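You operate a simulated robot arm through the tools that you are given. There is no shell and no other tool.

You are at the controls of a simulated robot arm. One attempt, no reset.

TASK
Blow the dusty housing clean on the turntable and put it in the blown tray.
Fine: all four sides; shut the nozzle valve before you lift it; leave the dial and the feed valve. Set down upright: small housing.
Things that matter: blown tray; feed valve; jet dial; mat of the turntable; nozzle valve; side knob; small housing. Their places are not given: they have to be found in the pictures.

Only the result counts: the job must be done as asked and must still hold three seconds after the hand-in. Knocking over, shifting, dropping, spilling or breaking anything else fails it.

THE ROBOT
A 7-joint arm with a fingered hand, fixed in place. Base frame: the origin is on the floor under the middle of its stand, x ahead of it, y to its left, z up; the work surface is at about z = 800. Readings come in mm, degrees, newtons and seconds.
It reaches about 1164 mm from its shoulder. Its first joint turns from -166.0 to 166.0 degrees. Payload 4.7 kg.
The tool frame sits at the grasp point between the pads (the TCP): z along the fingers, y along the line on which they close. The tips reach 36 mm beyond it. The gripper opens to 120 mm; its body begins 42 mm behind the TCP. The gripper is a hand of 5 fingers: y runs from the thumb to the fingers, the wrist lies at [-18, -122, -210] in the tool frame, and closing takes about 1.5 s.
Orientation is that of the tool frame in the base frame, as a unit quaternion [x, y, z, w]. With the fingers straight down and the wrist toward the robot, the tool's x, y and z point along [0, 1, 0], [1, 0, 0] and [0, 0, -1] of the base frame.

THE INTERFACE
- The arm moves only by the tool apply_moves. Its argument "increments" is a list of rows, each a list of 7 numbers: the shift along the base's x, y, z in mm, then the turn, a rotation vector about the base's x, y, z in degrees, then the finger opening in mm, from 0 to 120. In form: [[x, y, z, wx, wy, wz, hand], ...]. A call has 1 to 20 rows; each row shifts and turns the commanded pose from where the row before left it. A row lasts 0.2 s, in which the tool goes at most 50 mm and 8.6 degrees; a call with a longer step from one row to the next is refused whole, and so is a gripper value outside its range. Where a pose cannot be reached the arm comes as near as it can. A force on the tool above 40 N (or 10 N above the force at the start of the call, whichever is more), or a blocked arm, ends the call early, and 0.2 s more pass. The fingers move at their own pace (about 45 mm/s each) and stop on an object; they squeeze with about 27 N. The grip force told is the motor's: it shows also when the fingers shut on nothing. Time passes only in rows, and 0.2 s behind the last, so rows that do not move let the fingers close. The reply holds the time, the measured pose of the TCP, the force on the tool along the base axes, the opening and the grip force, in the units named above and with some noise, with the torque about the TCP (base axes, N m) and any sound that the robot's microphone picked up.
- Cameras (640 x 400 px; columns grow to the right, rows downward): "scene" is fixed at [220.6, 648.5, 1564.6]; the picture's right is [0.37, -0.93, 0.00], its down [-0.91, -0.36, -0.22] and it looks along [0.21, 0.08, -0.98] (base axes); focal length 326 px, centre (320, 200). "wrist" rides on the gripper at [73, -91, -143] in the tool frame; the picture's right is [-0.80, 0.28, -0.53], its down [-0.53, -0.73, 0.42] and it looks along [-0.27, 0.62, 0.74] (tool axes); focal length 234 px, centre (320, 200).
- snapshot(camera): a new picture of that camera. No time passes.
- set_grasp(shape): the hand has 5 fingers and takes this shape, open, in about a second: jaw (thumb against the fingers, like two jaws); tri (thumb and two fingers); tip (a fingertip pinch); poke (one finger out to press); point (the index stretched); flat (the hand flat); cup (the hand cupped); fist (a fist). The gripper value then closes the fingers along that shape, each until it touches; the sizes above hold for jaw. It gives what a move gives, with no picture.
- point_at(camera, pixels): for up to 12 pixels [column, row] of the newest picture of that camera ("zoom" is the newest enlarged one), the place [x, y, z] in the base frame of the surface seen there, good to about 2 mm. No time passes.
- zoom(camera, box): a new picture of the part [left, top, right, bottom] of that camera's present view, enlarged. No time passes.
- hand_in(): hands the job in; it is judged then, once.

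Unless the task says otherwise, let go and move clear before handing in.

The tools are called after "Call:" as name(argument=value, ...) on one line, values as JSON. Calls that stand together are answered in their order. apply_moves: Moves the arm, as the interface text tells. Its arguments: {"type":"object","properties":{"increments":{"type":"array","items":{"type":"array","items":{"type":"number"}}}},"required":["increments"]} The other tools are called the same way: set_grasp (shape) gives the hand a shape; snapshot (camera) takes a picture; point_at (camera, pixels) gives the place of the surface under pixels of a picture; zoom (camera, box) takes an enlarged picture of a part of a camera's view; hand_in () hands the job in.

At the start:

```text
clock: 0.0
ee_pos: [220.5, 563.4, 1183.4]
tool_rot: [0.707, 0.707, 0.0, 0.0]
ft_force: [-0.6, 0.1, 0.6]
wrist_torque: [0.0, -0.01, 0.02]
opening: 119.6
grasp_force: 0.0
shape: jaw
```

scene: 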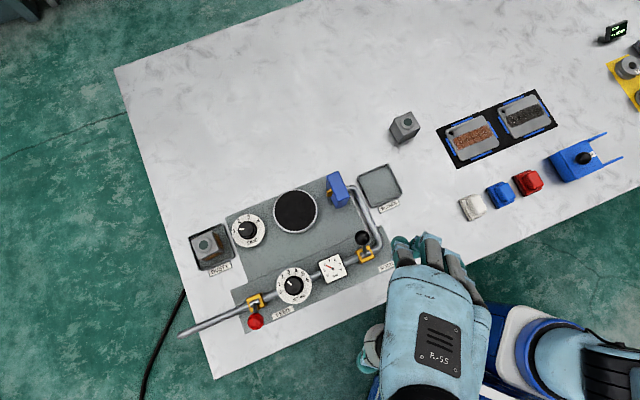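
wrist: 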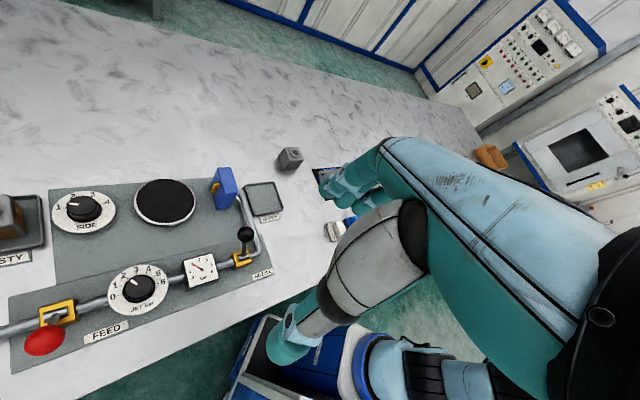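

The scene picture shows a dusty tray with a housing near (207,247), a side dial near (248,231), the turntable mat near (295,211), the blue nozzle near (338,190), an empty tray near (380,187), a black-knobbed valve near (362,238) and a red feed valve near (255,320). I'll zoom in on the work cell for details.

Call:
zoom(camera="scene", box=[170, 150, 330, 250])

Call:
zoom(camera="scene", box=[300, 150, 460, 290])

Call:
zoom(camera="scene", box=[220, 240, 380, 340])

Call:
zoom(camera="wrist", box=[0, 160, 300, 370])

```text
4.00 times, centred on (250, 200) of scene
```

zoom: 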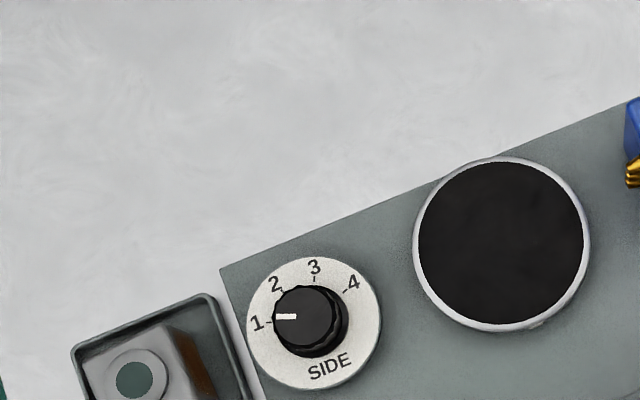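

```text
2.86 times, centred on (380, 220) of scene
```

zoom: 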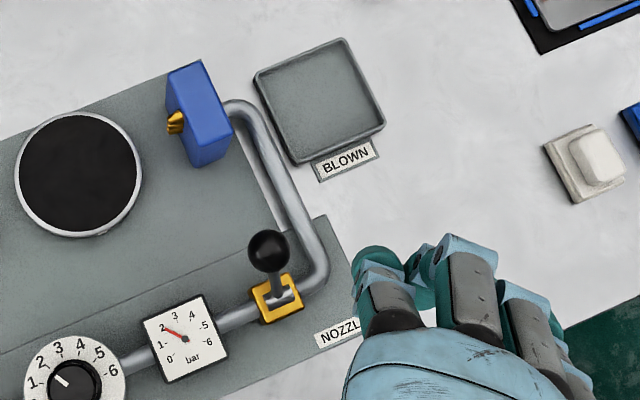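

```text
4.00 times, centred on (300, 290) of scene
```

zoom: 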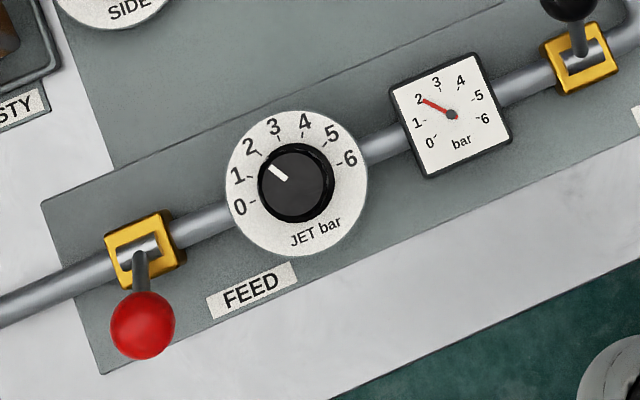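

```text
1.90 times, centred on (150, 265) of wrist
```

zoom: 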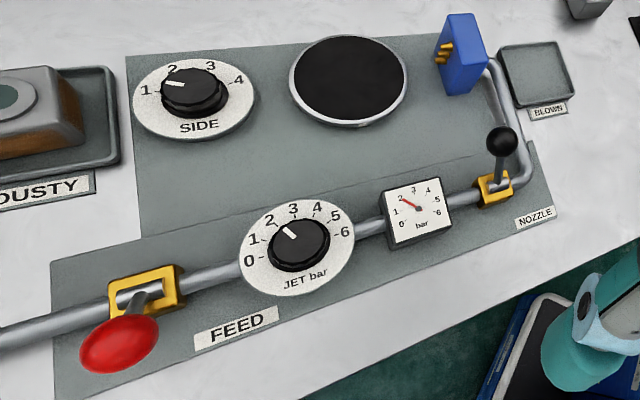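

The panel reads clearly: the side knob is at 1, the jet dial and gauge are both near 2, and both the feed and nozzle levers are visible. Next I'll get 3D places for the key points.

Call:
zoom(camera="scene", box=[300, 150, 460, 290])

Call:
point_at(camera="scene", pixels=[[295, 211], [248, 231], [207, 247], [220, 245], [338, 190], [380, 187], [362, 237], [255, 321], [293, 285], [333, 268], [255, 300], [195, 265]])

Call:
point_at(camera="zoom", pixels=[[175, 122], [200, 100], [178, 72], [205, 165], [268, 250], [280, 300], [20, 175], [140, 175], [80, 115], [80, 235], [320, 100], [255, 75]])

```text
2.86 times, centred on (380, 220) of scene
```

zoom: 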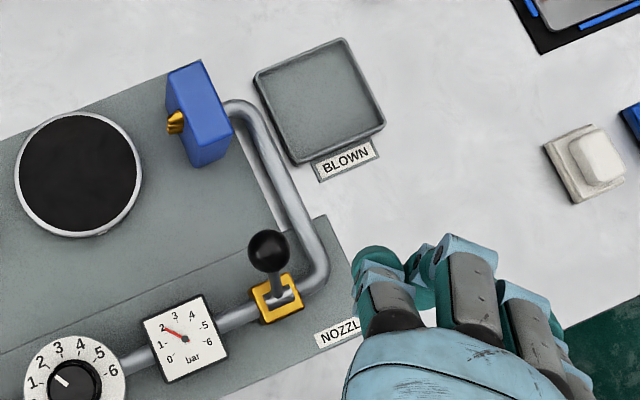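

```text
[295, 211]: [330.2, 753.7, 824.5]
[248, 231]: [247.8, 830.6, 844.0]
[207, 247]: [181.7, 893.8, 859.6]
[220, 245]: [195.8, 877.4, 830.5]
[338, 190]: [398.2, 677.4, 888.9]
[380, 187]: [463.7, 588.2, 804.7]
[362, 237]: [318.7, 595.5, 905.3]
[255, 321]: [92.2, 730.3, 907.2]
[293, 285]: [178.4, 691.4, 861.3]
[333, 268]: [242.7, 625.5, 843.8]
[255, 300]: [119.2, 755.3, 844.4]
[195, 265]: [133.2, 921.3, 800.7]
```

```text
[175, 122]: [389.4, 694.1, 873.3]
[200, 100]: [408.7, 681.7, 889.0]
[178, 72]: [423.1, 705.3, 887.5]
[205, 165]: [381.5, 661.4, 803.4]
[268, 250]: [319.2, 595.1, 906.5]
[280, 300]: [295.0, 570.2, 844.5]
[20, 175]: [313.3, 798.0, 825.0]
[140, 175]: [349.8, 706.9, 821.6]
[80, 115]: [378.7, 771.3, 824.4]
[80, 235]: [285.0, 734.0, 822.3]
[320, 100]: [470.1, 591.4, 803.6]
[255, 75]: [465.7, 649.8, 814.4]
```

The nozzle lever leans away from the robot and the feed lever leans toward it, with the gauge showing pressure. There are two housing-like blocks, at (207,247) and (405,127), so I'll zoom in on both and on the lever.

Call:
zoom(camera="scene", box=[180, 215, 244, 280])

Call:
point_at(camera="zoom", pixels=[[320, 200], [200, 200], [250, 250], [300, 160], [380, 200], [400, 230], [250, 100], [440, 130], [480, 290], [150, 340], [250, 330], [330, 300]])

Call:
zoom(camera="scene", box=[373, 95, 437, 159])

Call:
zoom(camera="scene", box=[340, 220, 400, 280])

Call:
zoom(camera="scene", box=[225, 205, 275, 255])

```text
6.15 times, centred on (212, 248) of scene
```

zoom: 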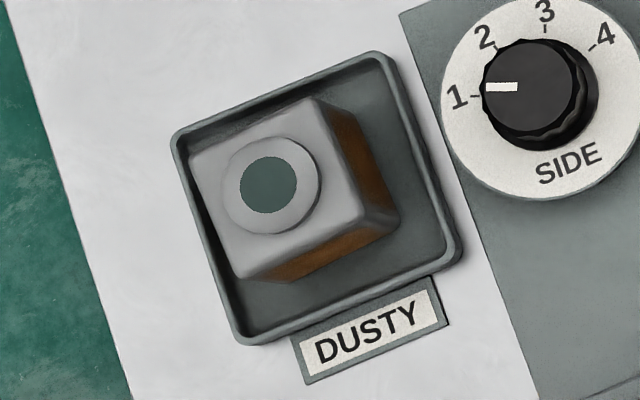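

```text
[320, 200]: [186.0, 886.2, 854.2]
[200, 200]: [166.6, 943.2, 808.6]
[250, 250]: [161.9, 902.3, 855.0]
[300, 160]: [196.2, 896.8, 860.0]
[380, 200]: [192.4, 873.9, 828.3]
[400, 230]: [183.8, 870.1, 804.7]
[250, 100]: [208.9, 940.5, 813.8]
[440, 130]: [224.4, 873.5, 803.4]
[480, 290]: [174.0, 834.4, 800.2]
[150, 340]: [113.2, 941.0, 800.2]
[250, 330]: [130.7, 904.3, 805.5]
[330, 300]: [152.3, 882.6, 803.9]
```

```text
6.25 times, centred on (405, 127) of scene
```

zoom: 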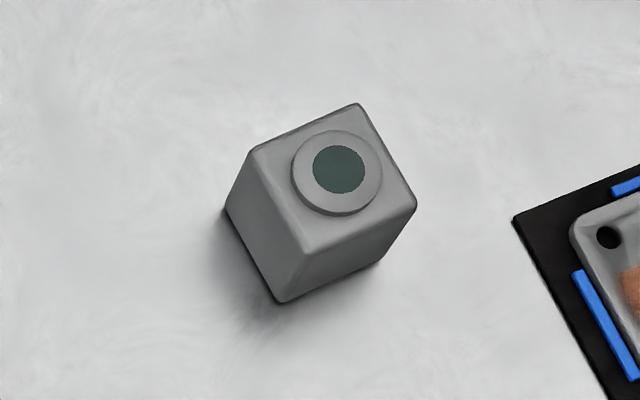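

```text
6.67 times, centred on (370, 250) of scene
```

zoom: 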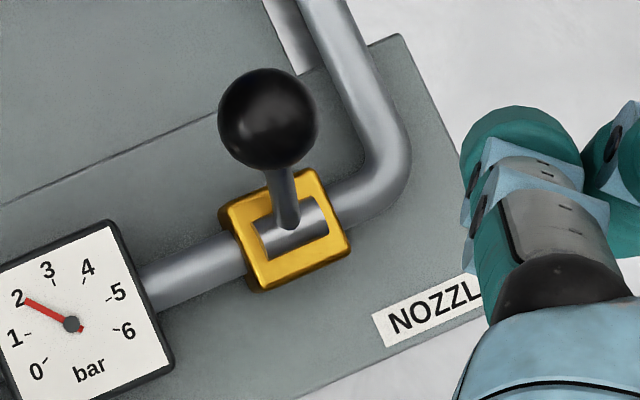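

```text
8.00 times, centred on (250, 230) of scene
```

zoom: 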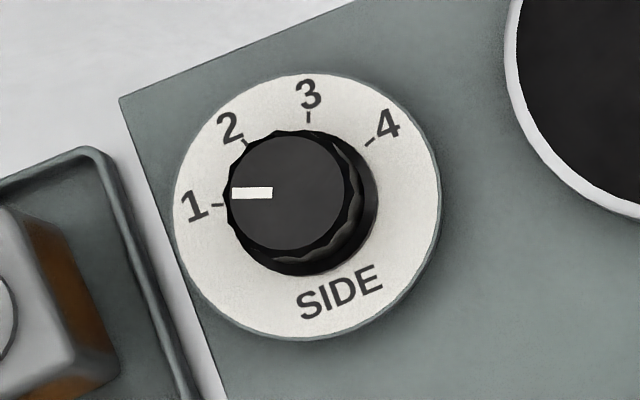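

The dusty housing is the one in the DUSTY tray, about 50 mm square with a round boss on top; the other block is clean and stays where it is. I'll measure the housing's top corners and the side knob more exactly.

Call:
zoom(camera="scene", box=[180, 215, 244, 280])

Call:
point_at(camera="zoom", pixels=[[200, 162], [312, 108], [358, 212], [244, 268], [268, 185], [225, 175], [320, 185], [280, 140], [270, 228], [180, 135], [378, 58], [455, 255]])

Call:
zoom(camera="scene", box=[225, 205, 275, 255])

Call:
point_at(camera="zoom", pixels=[[290, 192], [235, 192], [345, 192], [290, 140], [290, 245], [270, 193], [235, 193], [217, 204], [248, 144], [308, 117], [368, 143], [310, 330]])

```text
6.15 times, centred on (212, 248) of scene
```

zoom: 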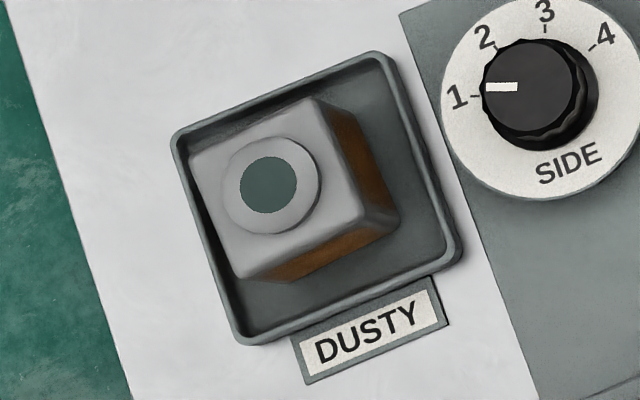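

```text
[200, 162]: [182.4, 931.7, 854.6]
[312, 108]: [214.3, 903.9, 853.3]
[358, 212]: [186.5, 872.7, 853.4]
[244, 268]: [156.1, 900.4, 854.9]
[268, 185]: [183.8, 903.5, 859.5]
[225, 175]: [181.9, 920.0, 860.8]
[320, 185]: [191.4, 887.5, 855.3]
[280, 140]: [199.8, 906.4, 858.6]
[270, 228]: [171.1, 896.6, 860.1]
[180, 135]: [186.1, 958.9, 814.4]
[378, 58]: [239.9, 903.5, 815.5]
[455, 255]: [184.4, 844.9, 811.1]
```

```text
8.00 times, centred on (250, 230) of scene
```

zoom: 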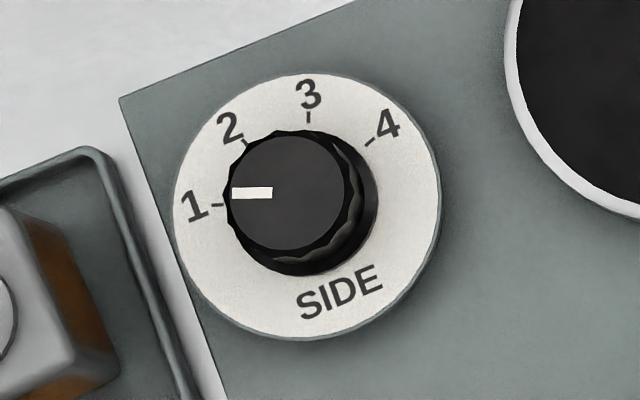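

```text
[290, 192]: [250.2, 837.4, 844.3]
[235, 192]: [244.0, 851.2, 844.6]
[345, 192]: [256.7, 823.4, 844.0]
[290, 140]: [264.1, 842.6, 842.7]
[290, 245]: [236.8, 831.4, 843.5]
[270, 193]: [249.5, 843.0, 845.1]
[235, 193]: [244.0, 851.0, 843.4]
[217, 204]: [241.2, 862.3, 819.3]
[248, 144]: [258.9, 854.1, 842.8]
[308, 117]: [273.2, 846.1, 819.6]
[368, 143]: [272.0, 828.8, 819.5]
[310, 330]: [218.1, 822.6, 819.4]
```

The housing centre is about (185, 902) with its top at z = 855, in a tray with its rim at z = 815; the mat centre is about (332, 752.5), and the panel's long axis runs at -46° in base. I'll turn the hand to line up with the panel and move above the housing.

Call:
apply_moves(increments=[[-3.55, 33.9, -16, 0, 0, 4.37, 100], [-3.55, 33.9, -16, 0, 0, 4.37, 100], [-3.55, 33.9, -16, 0, 0, 4.37, 100], [-3.55, 33.9, -16, 0, 0, 4.37, 100], [-3.55, 33.9, -16, 0, 0, 4.37, 100], [-3.55, 33.9, -16, 0, 0, 4.37, 100], [-3.55, 33.9, -16, 0, 0, 4.37, 100], [-3.55, 33.9, -16, 0, 0, 4.37, 100], [-3.55, 33.9, -16, 0, 0, 4.37, 100], [-3.55, 33.9, -16, 0, 0, 4.37, 100], [0, 0, 0, 0, 0, 0, 100]])

Call:
snapshot(camera="scene")

Call:
snapshot(camera="wrist")

```text
clock: 2.4
ee_pos: [185.4, 903.0, 1020.8]
tool_rot: [0.392, 0.92, 0.0, 0.0]
ft_force: [0.0, 0.2, -1.1]
wrist_torque: [0.01, 0.03, 0.02]
opening: 100.1
grasp_force: 0.1
shape: jaw
```

```text
taken
```

scene: 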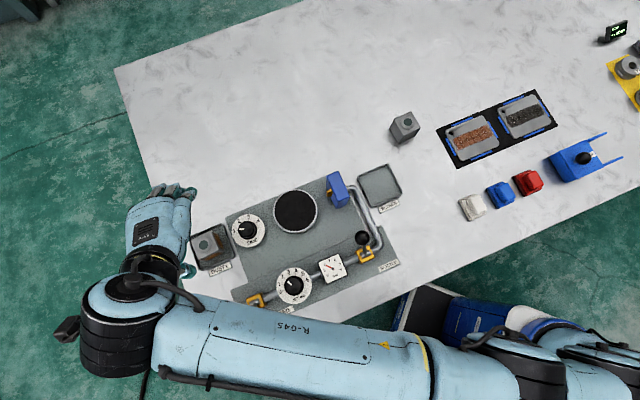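

```text
taken
```

wrist: 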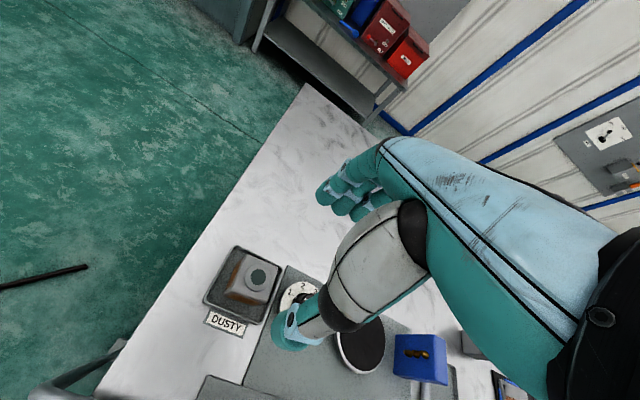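

The TCP sits right above the housing: in the wrist view the boss at (258,278) matches where the tool axis meets the housing top. I'll descend to z = 880 and look at the clearance before closing.

Call:
apply_moves(increments=[[-0.2, -0.5, -25, 0, 0, 0, 90], [0, 0, -25, 0, 0, 0, 90], [0, 0, -25, 0, 0, 0, 90], [0, 0, -25, 0, 0, 0, 90], [0, 0, -20, 0, 0, 0, 90], [0, 0, -20, 0, 0, 0, 90], [0, 0, 0, 0, 0, 0, 90]])

Call:
zoom(camera="scene", box=[130, 160, 290, 300])

Call:
zoom(camera="wrist", box=[180, 130, 440, 370])

```text
clock: 4.0
ee_pos: [185.0, 902.8, 882.7]
tool_rot: [0.392, 0.92, 0.001, 0.0]
ft_force: [0.0, -0.5, -0.5]
wrist_torque: [0.03, -0.02, -0.02]
opening: 90.4
grasp_force: 0.2
shape: jaw
```

```text
2.86 times, centred on (210, 230) of scene
```

zoom: 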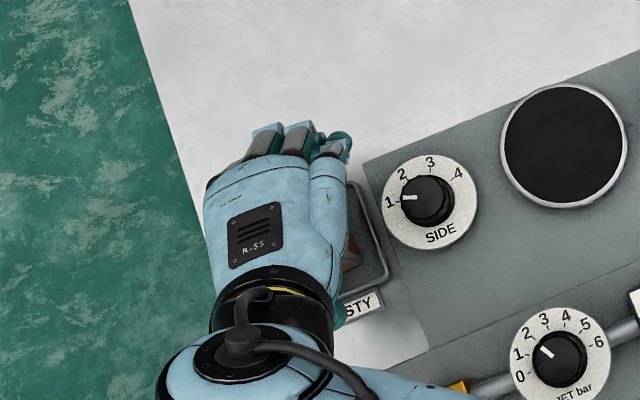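

```text
1.67 times, centred on (310, 250) of wrist
```

zoom: 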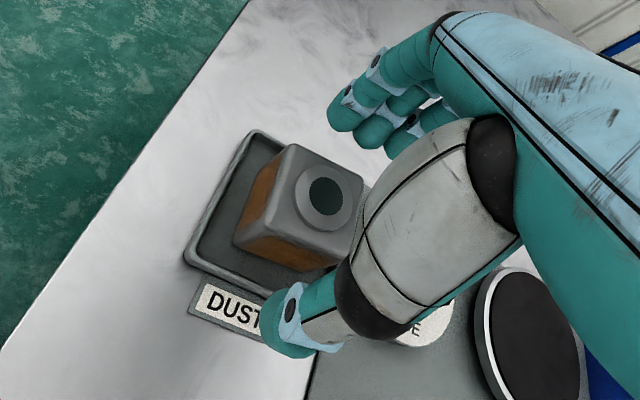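

The housing shows between the thumb tip (zoom 283,320) and the fingertips (zoom 345,115). I'll measure those tips against the tray rim.

Call:
point_at(camera="zoom", pixels=[[285, 325], [283, 345], [345, 115], [345, 125], [370, 140], [400, 150], [320, 195], [250, 195], [262, 140], [300, 150], [350, 180], [322, 262]])

```text
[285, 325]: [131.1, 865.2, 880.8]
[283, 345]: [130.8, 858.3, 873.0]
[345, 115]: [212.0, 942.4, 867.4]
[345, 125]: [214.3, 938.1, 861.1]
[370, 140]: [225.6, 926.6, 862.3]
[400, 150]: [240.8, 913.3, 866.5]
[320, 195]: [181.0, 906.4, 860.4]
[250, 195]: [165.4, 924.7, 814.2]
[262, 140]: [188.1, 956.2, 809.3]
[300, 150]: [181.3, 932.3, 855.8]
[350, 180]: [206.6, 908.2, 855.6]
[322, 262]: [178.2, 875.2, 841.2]
```

The fingertips straddle the housing at about ±46 mm along the closing line, clear of the tray rim. I'll descend to z ≈ 858, which keeps the tips above the 815 rim, and close gently.

Call:
apply_moves(increments=[[0, 0, -12, 0, 0, 0, 90], [0, 0, -12.5, 0, 0, 0, 90], [0, 0, 0, 0, 0, 0, 80], [0, 0, 0, 0, 0, 0, 65], [0, 0, 0, 0, 0, 0, 55], [0, 0, 0, 0, 0, 0, 45], [0, 0, 0, 0, 0, 0, 35], [0, 0, 0, 0, 0, 0, 30], [0, 0, 0, 0, 0, 0, 30], [0, 0, 0, 0, 0, 0, 30]])

Call:
zoom(camera="wrist", box=[180, 130, 440, 370])

```text
clock: 6.2
ee_pos: [185.0, 904.4, 857.8]
tool_rot: [0.394, 0.919, -0.001, 0.0]
ft_force: [0.5, -0.2, -0.1]
wrist_torque: [0.01, 0.02, -0.05]
opening: 45.7
grasp_force: 26.8
shape: jaw
```

```text
1.67 times, centred on (310, 250) of wrist
```

zoom: 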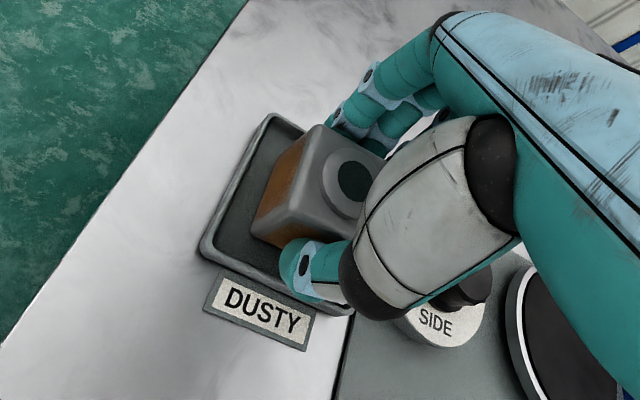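

The fingers stopped at 45.7 mm with 26.8 N, so the housing is held. I'll lift it straight up and check the hold.

Call:
apply_moves(increments=[[0, 0, 8, 0, 0, 0, 30], [0, 0, 12, 0, 0, 0, 30], [0, 0, 20, 0, 0, 0, 30], [0, 0, 20, 0, 0, 0, 30], [0, 0, 20, 0, 0, 0, 30], [0, 0, 10, 0, 0, 0, 30], [0, 0, 0, 0, 0, 0, 30]])

Call:
snapshot(camera="wrist")

Call:
snapshot(camera="scene")

```text
clock: 7.8
ee_pos: [186.1, 901.4, 947.0]
tool_rot: [0.393, 0.92, 0.0, 0.0]
ft_force: [0.0, -1.3, -2.9]
wrist_torque: [0.0, -0.03, 0.02]
opening: 45.6
grasp_force: 26.7
shape: jaw
```

```text
taken
```

wrist: 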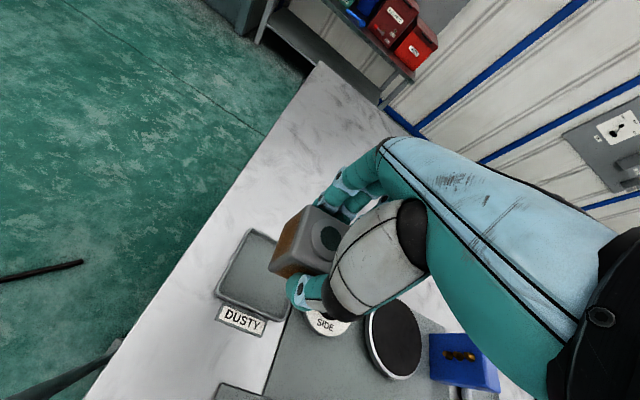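

```text
taken
```

scene: 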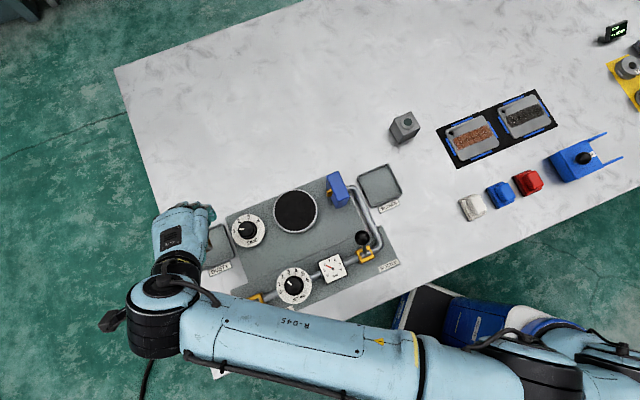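

The housing is off the tray and held between thumb and fingers around wrist pixel (318,240). I'll measure where it sits relative to the TCP.

Call:
zoom(camera="wrist", box=[250, 180, 370, 320])

Call:
point_at(camera="wrist", pixels=[[329, 236], [318, 227], [336, 226], [320, 209], [305, 235], [309, 212], [302, 262], [276, 266], [284, 240]])

```text
2.86 times, centred on (310, 250) of wrist
```

zoom: 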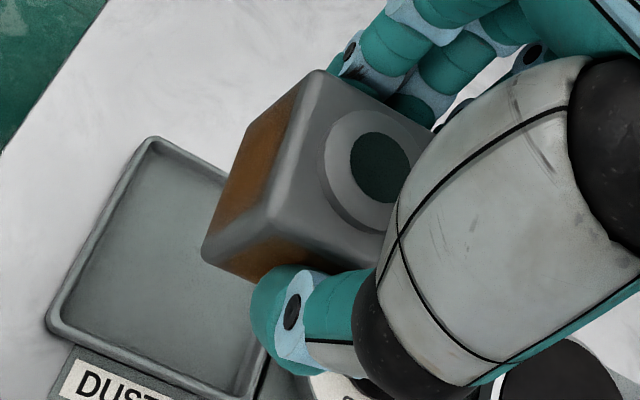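

```text
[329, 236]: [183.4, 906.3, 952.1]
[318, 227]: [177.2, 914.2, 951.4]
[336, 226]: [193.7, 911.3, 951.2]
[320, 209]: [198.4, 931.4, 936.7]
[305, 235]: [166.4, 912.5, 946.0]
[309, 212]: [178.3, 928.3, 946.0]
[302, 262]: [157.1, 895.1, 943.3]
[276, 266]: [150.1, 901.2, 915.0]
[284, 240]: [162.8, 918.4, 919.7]
```

The boss top reads z ≈ 951.5 with the TCP at 947, so the housing's bottom is about 52 mm below the TCP and its centre is about 3 mm off in +y. I'll carry it level over to the mat centre.

Call:
apply_moves(increments=[[18.3, -19, 0, 0, 0, 0, 30], [18.3, -19, 0, 0, 0, 0, 30], [18.3, -19, 0, 0, 0, 0, 30], [18.3, -19, 0, 0, 0, 0, 30], [18.3, -19, 0, 0, 0, 0, 30], [18.3, -19, 0, 0, 0, 0, 30], [18.3, -19, 0, 0, 0, 0, 30], [18.6, -19, 0, 0, 0, 0, 30], [0, 0, 0, 0, 0, 0, 30], [0, 0, 0, 0, 0, 0, 30]])

Call:
snapshot(camera="wrist")

Call:
snapshot(camera="scene")

```text
clock: 10.0
ee_pos: [332.0, 751.4, 946.8]
tool_rot: [0.393, 0.92, 0.001, 0.0]
ft_force: [-1.1, -0.2, -2.3]
wrist_torque: [-0.02, 0.0, -0.01]
opening: 45.4
grasp_force: 27.2
shape: jaw
```

```text
taken
```

wrist: 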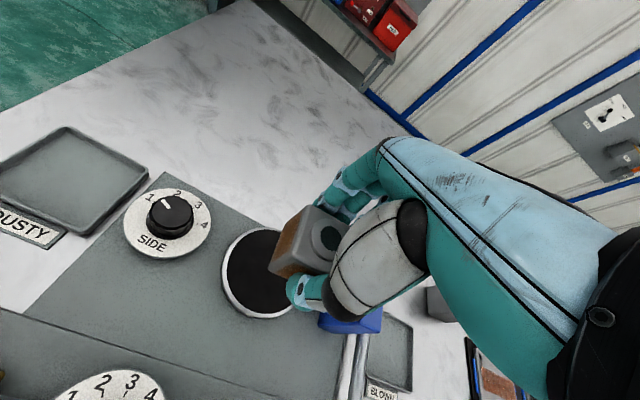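

```text
taken
```

scene: 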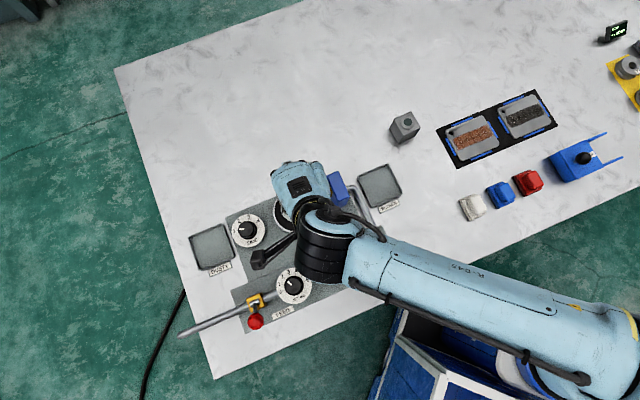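

Both views show the housing over the mat, clear of the nozzle. I'll lower it most of the way, then finish with small steps while watching the force.

Call:
apply_moves(increments=[[0, 0, -15, 0, 0, 0, 30], [0, 0, -15, 0, 0, 0, 30], [0, 0, -12, 0, 0, 0, 30], [0, 0, -10, 0, 0, 0, 30], [0, 0, -8, 0, 0, 0, 30], [0, 0, -4, 0, 0, 0, 30], [0, 0, 0, 0, 0, 0, 30]])

Call:
zoom(camera="wrist", box=[200, 150, 420, 350])

Call:
point_at(camera="zoom", pixels=[[330, 170], [360, 165], [310, 120], [200, 180], [180, 250], [260, 260], [150, 270]])

```text
clock: 11.6
ee_pos: [331.8, 751.0, 884.5]
tool_rot: [0.394, 0.919, 0.0, 0.0]
ft_force: [-0.8, 1.6, -0.9]
wrist_torque: [0.03, -0.01, 0.01]
opening: 45.1
grasp_force: 27.5
shape: jaw
```

```text
2.00 times, centred on (310, 250) of wrist
```

zoom: 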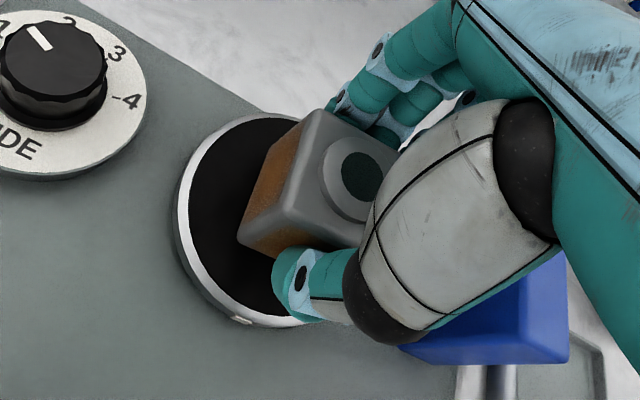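

```text
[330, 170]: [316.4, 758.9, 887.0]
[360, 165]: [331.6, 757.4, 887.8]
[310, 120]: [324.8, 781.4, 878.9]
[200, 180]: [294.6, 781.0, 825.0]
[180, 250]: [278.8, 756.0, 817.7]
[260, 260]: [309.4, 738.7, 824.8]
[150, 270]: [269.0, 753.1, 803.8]
```

The boss centre is near (331.5, 752.5), right over the mat centre, with the bottom about 6 mm up. I'll lower it in small steps until contact.

Call:
apply_moves(increments=[[0, 0, -2, 0, 0, 0, 30], [0, 0, -1.5, 0, 0, 0, 30], [0, 0, -1, 0, 0, 0, 30], [0, 0, 0, 0, 0, 0, 30]])

Call:
point_at(camera="wrist", pixels=[[330, 235]])

```text
clock: 12.6
ee_pos: [332.6, 750.3, 879.4]
tool_rot: [0.393, 0.92, 0.0, 0.0]
ft_force: [0.3, 0.4, -2.6]
wrist_torque: [0.0, 0.0, -0.03]
opening: 45.3
grasp_force: 27.5
shape: jaw
```

```text
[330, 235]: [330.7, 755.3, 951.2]
```

There's no contact yet; Fz still shows the housing's weight at about -2.5 N. I'll continue in 1 mm steps.

Call:
apply_moves(increments=[[0, 0, -1, 0, 0, 0, 30], [0, 0, -0.5, 0, 0, 0, 30], [0, 0, 0, 0, 0, 0, 30]])

Call:
zoom(camera="wrist", box=[200, 150, 420, 350])

Call:
point_at(camera="zoom", pixels=[[360, 165], [360, 180], [330, 180], [200, 180], [230, 200]])

```text
clock: 13.4
ee_pos: [332.5, 750.2, 878.4]
tool_rot: [0.394, 0.919, 0.0, 0.0]
ft_force: [-0.3, 0.0, -2.5]
wrist_torque: [-0.01, 0.0, 0.0]
opening: 45.4
grasp_force: 27.1
shape: jaw
```

```text
2.00 times, centred on (310, 250) of wrist
```

zoom: 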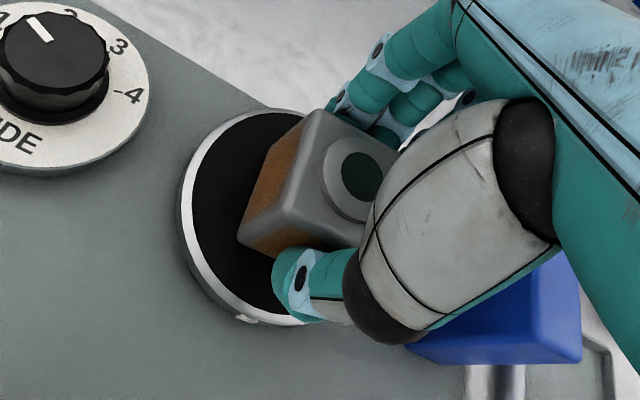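

```text
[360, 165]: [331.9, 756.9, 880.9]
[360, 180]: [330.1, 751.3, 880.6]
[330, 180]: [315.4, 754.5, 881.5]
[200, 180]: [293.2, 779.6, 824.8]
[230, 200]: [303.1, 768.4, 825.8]
```

The boss top is at 881, so the bottom should be within about 1 mm of the mat. I'll continue in sub-millimetre steps.

Call:
apply_moves(increments=[[0, 0, -0.7, 0, 0, 0, 30], [0, 0, 0, 0, 0, 0, 30]])

```text
clock: 14.0
ee_pos: [332.6, 751.2, 877.2]
tool_rot: [0.393, 0.92, 0.0, -0.001]
ft_force: [-0.2, 0.6, -1.6]
wrist_torque: [-0.02, -0.01, 0.02]
opening: 45.4
grasp_force: 27.3
shape: jaw
```

Call:
apply_moves(increments=[[0, 0, -0.7, 0, 0, 0, 30], [0, 0, 0, 0, 0, 0, 30]])

```text
clock: 14.6
ee_pos: [332.2, 751.7, 876.1]
tool_rot: [0.394, 0.919, -0.001, 0.0]
ft_force: [0.3, -0.7, -0.2]
wrist_torque: [-0.06, -0.04, 0.04]
opening: 45.5
grasp_force: 26.9
shape: jaw
```

Fz has risen from -2.5 to -0.2, so the mat is starting to carry the housing. One more half-millimetre should confirm contact.

Call:
apply_moves(increments=[[0, 0, -0.6, 0, 0, 0, 30], [0, 0, 0, 0, 0, 0, 30]])

```text
clock: 15.2
ee_pos: [332.1, 749.2, 876.3]
tool_rot: [0.393, 0.919, -0.001, 0.0]
ft_force: [1.2, 0.7, 3.1]
wrist_torque: [0.03, -0.08, -0.01]
opening: 45.4
grasp_force: 27.4
shape: jaw
```

Fz is now +3.1 N, so the housing rests on the mat. I'll open the fingers slowly and take a look before lifting away.

Call:
apply_moves(increments=[[0, 0, 0, 0, 0, 0, 46], [0, 0, 0, 0, 0, 0, 50], [0, 0, 0, 0, 0, 0, 56], [0, 0, 0, 0, 0, 0, 64], [0, 0, 0, 0, 0, 0, 72], [0, 0, 0, 0, 0, 0, 80], [0, 0, 0, 0, 0, 0, 85], [0, 0, 0, 0, 0, 0, 85]])

Call:
zoom(camera="wrist", box=[200, 150, 420, 350])

```text
clock: 17.0
ee_pos: [332.9, 750.0, 875.0]
tool_rot: [0.394, 0.919, 0.0, 0.0]
ft_force: [-0.2, 0.3, -0.3]
wrist_torque: [-0.02, 0.0, 0.03]
opening: 84.5
grasp_force: 0.0
shape: jaw
```

```text
2.00 times, centred on (310, 250) of wrist
```

zoom: 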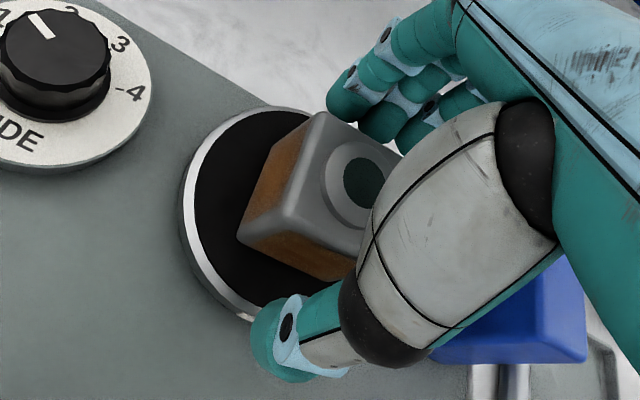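

The housing stands free on the mat and the fingers are well clear on both sides. I'll lift straight up and take fresh pictures.

Call:
apply_moves(increments=[[0, 0, 15, 0, 0, 0, 90], [0, 0, 25, 0, 0, 0, 90], [0, 0, 30, 0, 0, 0, 90], [0, 0, 30, 0, 0, 0, 90], [0, 0, 30, 0, 0, 0, 90], [0, 0, 20, 0, 0, 0, 90], [0, 0, 0, 0, 0, 0, 90]])

Call:
snapshot(camera="scene")

Call:
snapshot(camera="wrist")

```text
clock: 18.6
ee_pos: [332.1, 751.5, 1024.9]
tool_rot: [0.393, 0.919, 0.0, 0.0]
ft_force: [-0.2, 0.1, 0.0]
wrist_torque: [-0.01, -0.04, 0.01]
opening: 89.8
grasp_force: 0.1
shape: jaw
```

```text
taken
```

scene: 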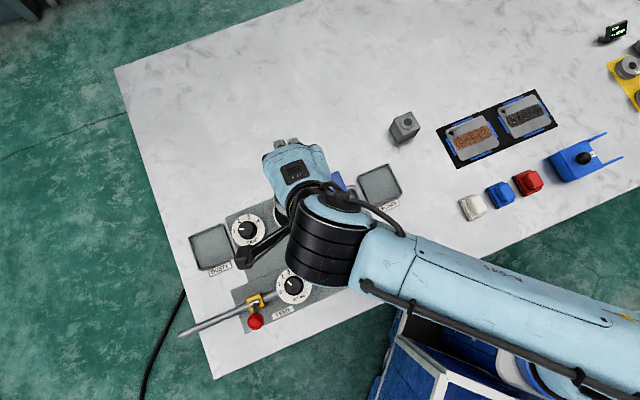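

```text
taken
```

wrist: 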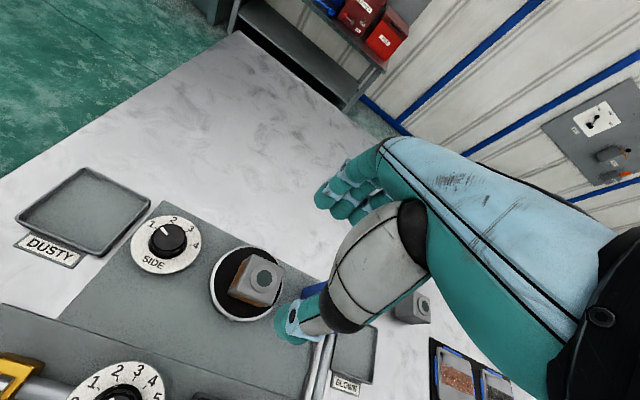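

The housing stands upright, centred on the mat (wrist 258,283). Next is the nozzle lever, so I'll move above its black ball at about (321, 594, 891).

Call:
apply_moves(increments=[[-1.5, -22.3, -4, 0, 0, 0, 90], [-1.5, -22.3, -8, 0, 0, 0, 90], [-1.5, -22.3, -8, 0, 0, 0, 90], [-1.5, -22.3, -8, 0, 0, 0, 90], [-1.5, -22.3, -8, 0, 0, 0, 90], [-1.5, -22.3, -8, 0, 0, 0, 90], [-1.5, -22.2, -8, 0, 0, 0, 90], [0, 0, 0, 0, 0, 0, 90]])

Call:
snapshot(camera="scene")

Call:
snapshot(camera="wrist")

```text
clock: 20.4
ee_pos: [321.4, 595.3, 972.7]
tool_rot: [0.393, 0.92, 0.001, 0.0]
ft_force: [-0.3, -0.6, 0.7]
wrist_torque: [-0.01, -0.01, -0.01]
opening: 89.8
grasp_force: 0.0
shape: jaw
```

```text
taken
```

scene: 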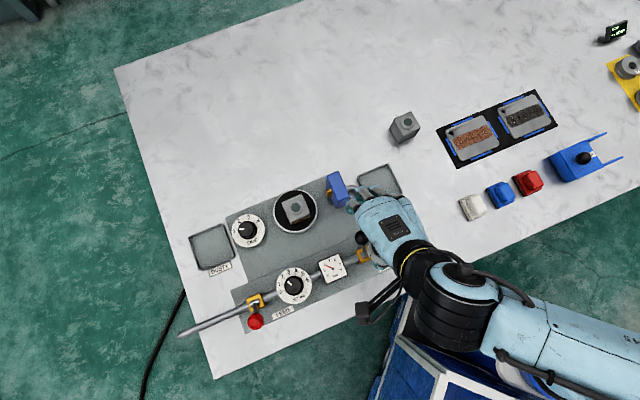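

```text
taken
```

wrist: 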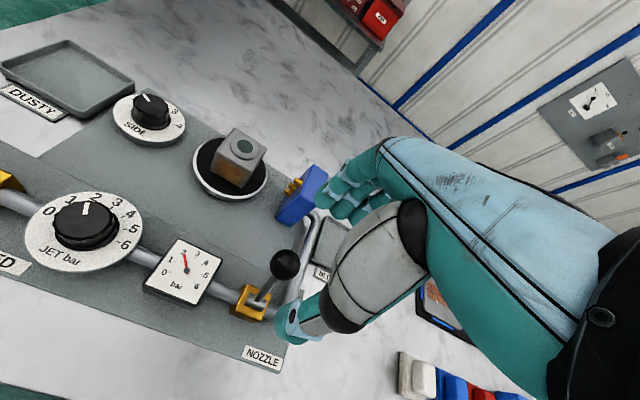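

The ball at wrist (285,265) sits between thumb and fingers ahead of the tool. I'll measure the ball, lever, pipe and nozzle block from this view.

Call:
zoom(camera="wrist", box=[220, 140, 420, 360])

Call:
point_at(camera="wrist", pixels=[[285, 263], [285, 252], [275, 264], [296, 264], [285, 274], [262, 297], [247, 295], [306, 240], [300, 275], [312, 172], [294, 186], [321, 185]])

```text
1.82 times, centred on (320, 250) of wrist
```

zoom: 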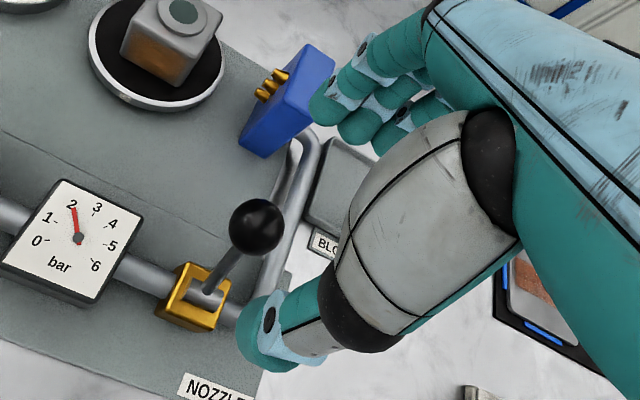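

```text
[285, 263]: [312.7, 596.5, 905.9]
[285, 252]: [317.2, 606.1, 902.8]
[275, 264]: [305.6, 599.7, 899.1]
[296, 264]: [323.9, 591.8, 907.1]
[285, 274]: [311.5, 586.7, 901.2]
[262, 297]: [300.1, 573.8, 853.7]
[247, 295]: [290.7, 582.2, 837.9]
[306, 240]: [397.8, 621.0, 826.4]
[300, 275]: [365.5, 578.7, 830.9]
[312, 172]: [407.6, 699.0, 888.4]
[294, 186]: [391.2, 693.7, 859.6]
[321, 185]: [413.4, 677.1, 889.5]
```

The ball centre fits (318.5, 595, 891.5) with a 15 mm radius, the lever pivots about the pipe at roughly (288, 566, 831), and the block is clear of the fingers. I'll lower the hand so thumb and fingers straddle the ball without squeezing it.

Call:
apply_moves(increments=[[-2, 0, -10, 0, 0, 0, 80], [0, 0, -15, 0, 0, 0, 76], [0, 0, -15, 0, 0, 0, 76], [0, 0, -15, 0, 0, 0, 76], [0, 0, -12, 0, 0, 0, 76], [0, 0, -6, 0, 0, 0, 76], [0, 0, 0, 0, 0, 0, 76]])

Call:
zoom(camera="wrist", box=[220, 140, 420, 360])

Call:
zoom(camera="scene", box=[310, 150, 450, 290])

```text
clock: 22.0
ee_pos: [319.5, 595.3, 900.9]
tool_rot: [0.393, 0.919, 0.0, 0.0]
ft_force: [0.1, -0.9, -1.3]
wrist_torque: [0.01, 0.01, -0.02]
opening: 76.2
grasp_force: 0.1
shape: jaw
```

```text
1.82 times, centred on (320, 250) of wrist
```

zoom: 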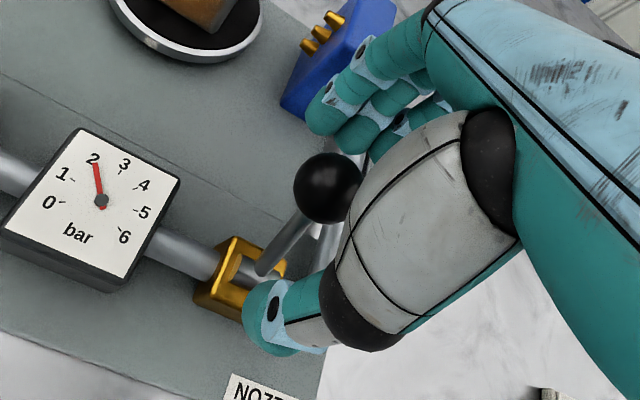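

```text
2.86 times, centred on (380, 220) of scene
```

zoom: 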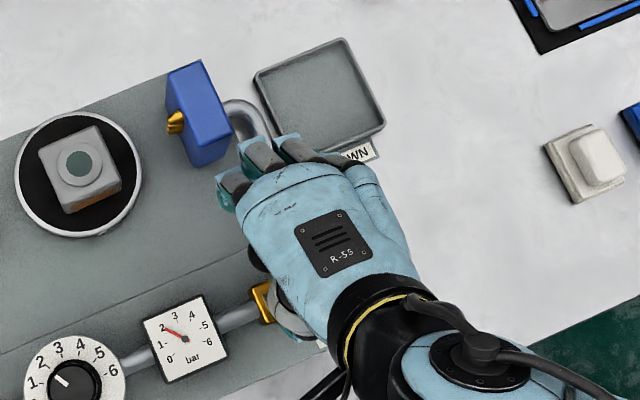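

The ball sits between the thumb and the index and middle fingers at the TCP. I'll draw the hand toward the front (-v) so the fingers pull the lever over, starting with a partial stroke to read the force.

Call:
apply_moves(increments=[[-5.8, -5.5, 0, 0, 0, 0, 76], [-5.8, -5.5, 0, 0, 0, 0, 76], [-5.8, -5.5, 0, 0, 0, 0, 76], [-5.8, -5.5, 0, 0, 0, 0, 76], [-5.8, -5.5, 0, 0, 0, 0, 76], [0, 0, 0, 0, 0, 0, 76]])

Call:
zoom(camera="wrist", box=[220, 140, 420, 360])

```text
clock: 23.4
ee_pos: [292.6, 566.5, 901.5]
tool_rot: [0.393, 0.92, 0.0, 0.0]
ft_force: [1.2, 2.8, 1.8]
wrist_torque: [0.05, -0.04, 0.03]
opening: 77.0
grasp_force: 0.2
shape: jaw
```

```text
1.82 times, centred on (320, 250) of wrist
```

zoom: 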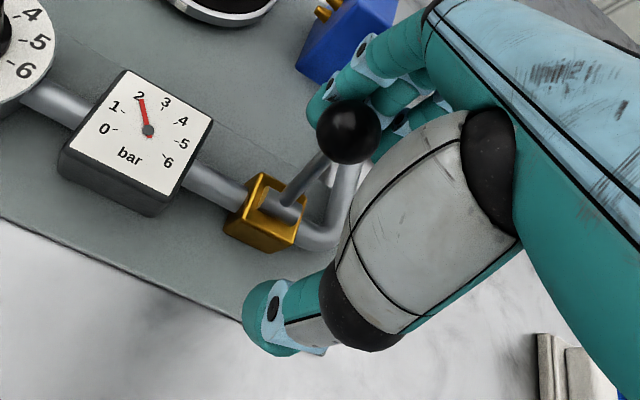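

The fingers now touch the ball at zoom (348,132) with only about 3 N, and the lever is starting to come up. I'll continue the stroke.

Call:
apply_moves(increments=[[-5.8, -5.5, 1, 0, 0, 0, 76], [-5.8, -5.5, 1, 0, 0, 0, 76], [-5.8, -5.5, 1, 0, 0, 0, 76], [-5.8, -5.5, 0, 0, 0, 0, 76], [0, 0, 0, 0, 0, 0, 76]])

Call:
zoom(camera="wrist", box=[220, 140, 420, 360])

```text
clock: 24.6
ee_pos: [267.3, 545.5, 903.4]
tool_rot: [0.393, 0.919, 0.001, 0.001]
ft_force: [0.0, 0.3, -0.2]
wrist_torque: [-0.01, -0.03, -0.01]
opening: 76.3
grasp_force: 0.0
shape: jaw
```

```text
1.82 times, centred on (320, 250) of wrist
```

zoom: 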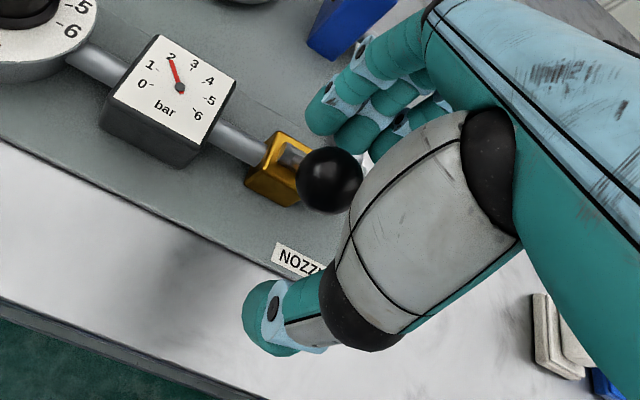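

The lever has snapped over to the front; the ball is now at zoom (330,180) and off the fingers. I'll check its resting place and look for signs of the jet.

Call:
point_at(camera="zoom", pixels=[[330, 180], [320, 165], [340, 165], [325, 195], [310, 180]])

Call:
apply_moves(increments=[[0, 0, 0, 0, 0, 0, 80], [0, 0, 0, 0, 0, 0, 85]])

Call:
zoom(camera="scene", box=[240, 150, 420, 290])

Call:
snapshot(camera="wrist")

```text
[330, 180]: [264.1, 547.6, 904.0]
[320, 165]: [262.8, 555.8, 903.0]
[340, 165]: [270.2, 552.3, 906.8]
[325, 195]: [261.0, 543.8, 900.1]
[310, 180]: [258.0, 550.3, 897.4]
```

```text
clock: 25.2
ee_pos: [266.0, 544.8, 903.7]
tool_rot: [0.393, 0.919, 0.0, -0.001]
ft_force: [1.0, 0.9, 0.3]
wrist_torque: [-0.02, -0.04, 0.01]
opening: 84.5
grasp_force: 0.1
shape: jaw
```

```text
2.86 times, centred on (330, 220) of scene
```

zoom: 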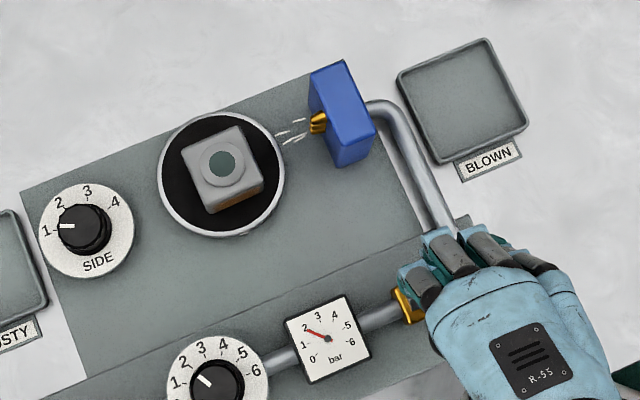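

```text
taken
```

wrist: 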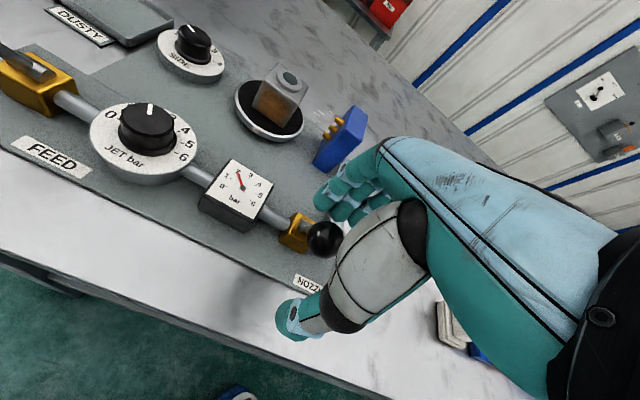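

White jet streaks now run from the nozzle tip toward the housing (scene zoom 290,130), so the nozzle valve is open and side 1 is being blown. I'll lift clear of the lever and go over to the side knob at (250.4, 837.2), turning the hand a little on the way.

Call:
apply_moves(increments=[[0, 0, 25, 0, 0, 0, 85], [0, 0, 35, 0, 0, 0, 85], [0, 0, 30, 0, 0, 0, 85], [-2, 36.6, 0, 0, 0, -2.34, 80], [-2, 36.6, 0, 0, 0, -2.34, 80], [-2, 36.6, 0, 0, 0, -2.34, 80], [-2, 36.6, 0, 0, 0, -2.34, 70], [-2, 36.6, 0, 0, 0, -2.34, 70], [-2, 36.6, 0, 0, 0, -2.34, 70], [-2, 36.6, 0, 0, 0, -2.34, 70], [-2, 36.6, 0, 0, 0, -2.34, 70], [0, 0, -20, 0, 0, 0, 70], [0, 0, 0, 0, 0, 0, 70]])

Call:
snapshot(camera="scene")

Call:
snapshot(camera="wrist")

```text
clock: 28.0
ee_pos: [249.9, 839.5, 973.0]
tool_rot: [0.537, 0.843, 0.0, 0.0]
ft_force: [-0.5, -0.4, 0.1]
wrist_torque: [0.02, -0.02, 0.01]
opening: 70.5
grasp_force: 0.2
shape: jaw
```

```text
taken
```

scene: 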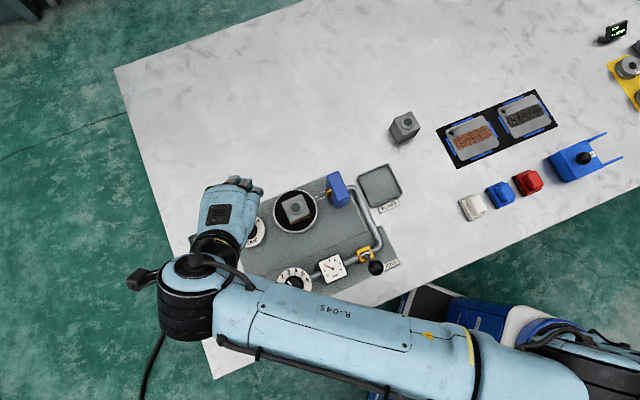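

```text
taken
```

wrist: 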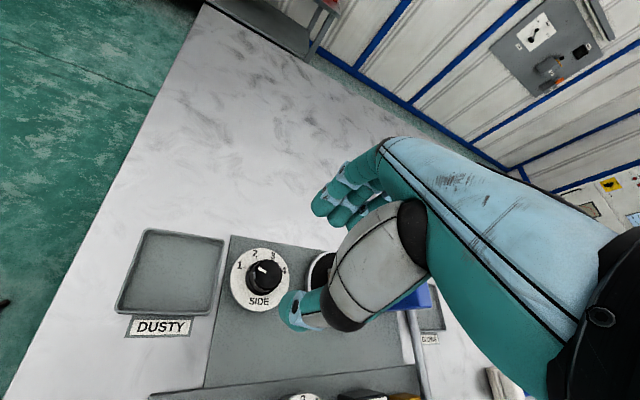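

The hand is above the side knob with its closing line at 25°, and the nozzle lever stays forward at (375,267). I'll check the jet and lower toward the knob.

Call:
zoom(camera="scene", box=[250, 160, 390, 250])

Call:
apply_moves(increments=[[0.5, -1.5, -25, 0, 0, 0, 66], [0, 0, -25, 0, 0, 0, 66], [0, 0, -20, 0, 0, 0, 66], [0, 0, -20, 0, 0, 0, 66], [0, 0, -10, 0, 0, 0, 66], [0, 0, -8, 0, 0, 0, 66], [0, 0, 0, 0, 0, 0, 66]])

Call:
zoom(camera="wrist", box=[200, 140, 420, 360])

```text
4.44 times, centred on (320, 205) of scene
```

zoom: 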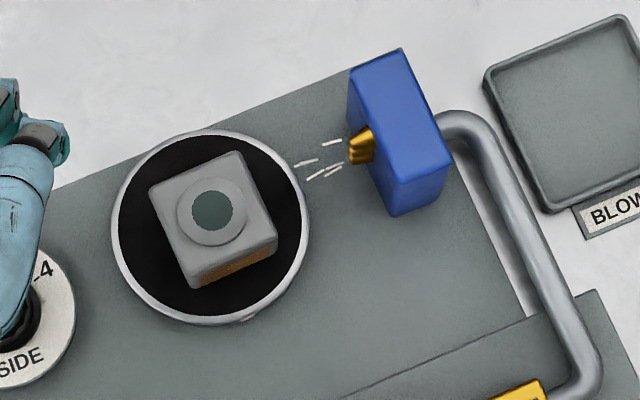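

```text
clock: 29.6
ee_pos: [251.9, 837.2, 864.9]
tool_rot: [0.537, 0.844, 0.0, 0.0]
ft_force: [0.2, -0.5, 1.0]
wrist_torque: [0.0, 0.02, 0.0]
opening: 66.6
grasp_force: 0.0
shape: jaw
```

```text
1.82 times, centred on (310, 250) of wrist
```

zoom: 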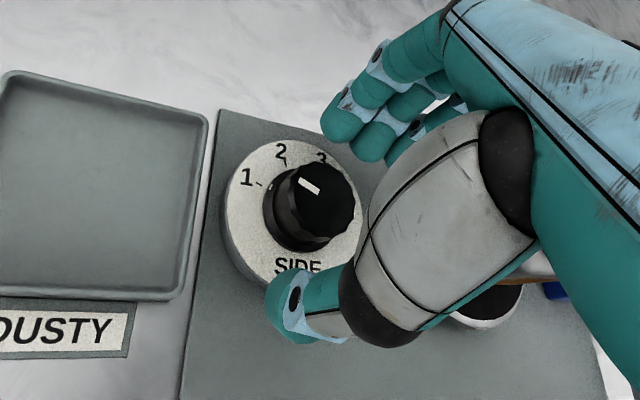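

The knob is between the thumb and fingers, and the jet is still on. I'll measure the knob top to centre the grip.

Call:
point_at(camera="zoom", pixels=[[318, 200], [350, 205], [310, 165], [282, 190], [310, 232], [320, 190], [303, 182]])

```text
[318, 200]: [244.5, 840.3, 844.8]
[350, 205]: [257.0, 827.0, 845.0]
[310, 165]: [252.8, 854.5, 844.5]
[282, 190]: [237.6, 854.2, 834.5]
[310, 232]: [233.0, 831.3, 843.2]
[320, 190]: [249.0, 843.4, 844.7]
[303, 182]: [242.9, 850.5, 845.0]
```

The knob axis is about (249.8, 837.8) with its top at z ≈ 844.5. I'll nudge over, lower 4 mm, and close on the knob.

Call:
apply_moves(increments=[[-1.5, 2, -2, 0, 0, 0, 66], [0, 0, -2, 0, 0, 0, 60], [0, 0, 0, 0, 0, 0, 50], [0, 0, 0, 0, 0, 0, 40], [0, 0, 0, 0, 0, 0, 30], [0, 0, 0, 0, 0, 0, 22], [0, 0, 0, 0, 0, 0, 18], [0, 0, 0, 0, 0, 0, 18]])

Call:
zoom(camera="wrist", box=[200, 140, 420, 360])

```text
clock: 31.4
ee_pos: [250.3, 838.4, 861.4]
tool_rot: [0.537, 0.843, 0.0, 0.0]
ft_force: [-2.6, -3.8, -1.7]
wrist_torque: [-0.06, 0.03, -0.02]
opening: 27.9
grasp_force: 27.4
shape: jaw
```

```text
1.82 times, centred on (310, 250) of wrist
```

zoom: 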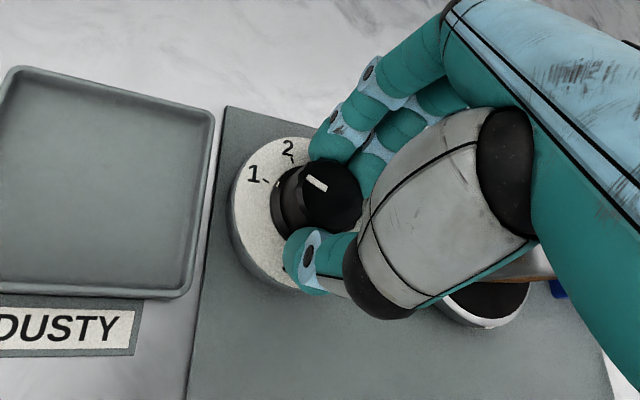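

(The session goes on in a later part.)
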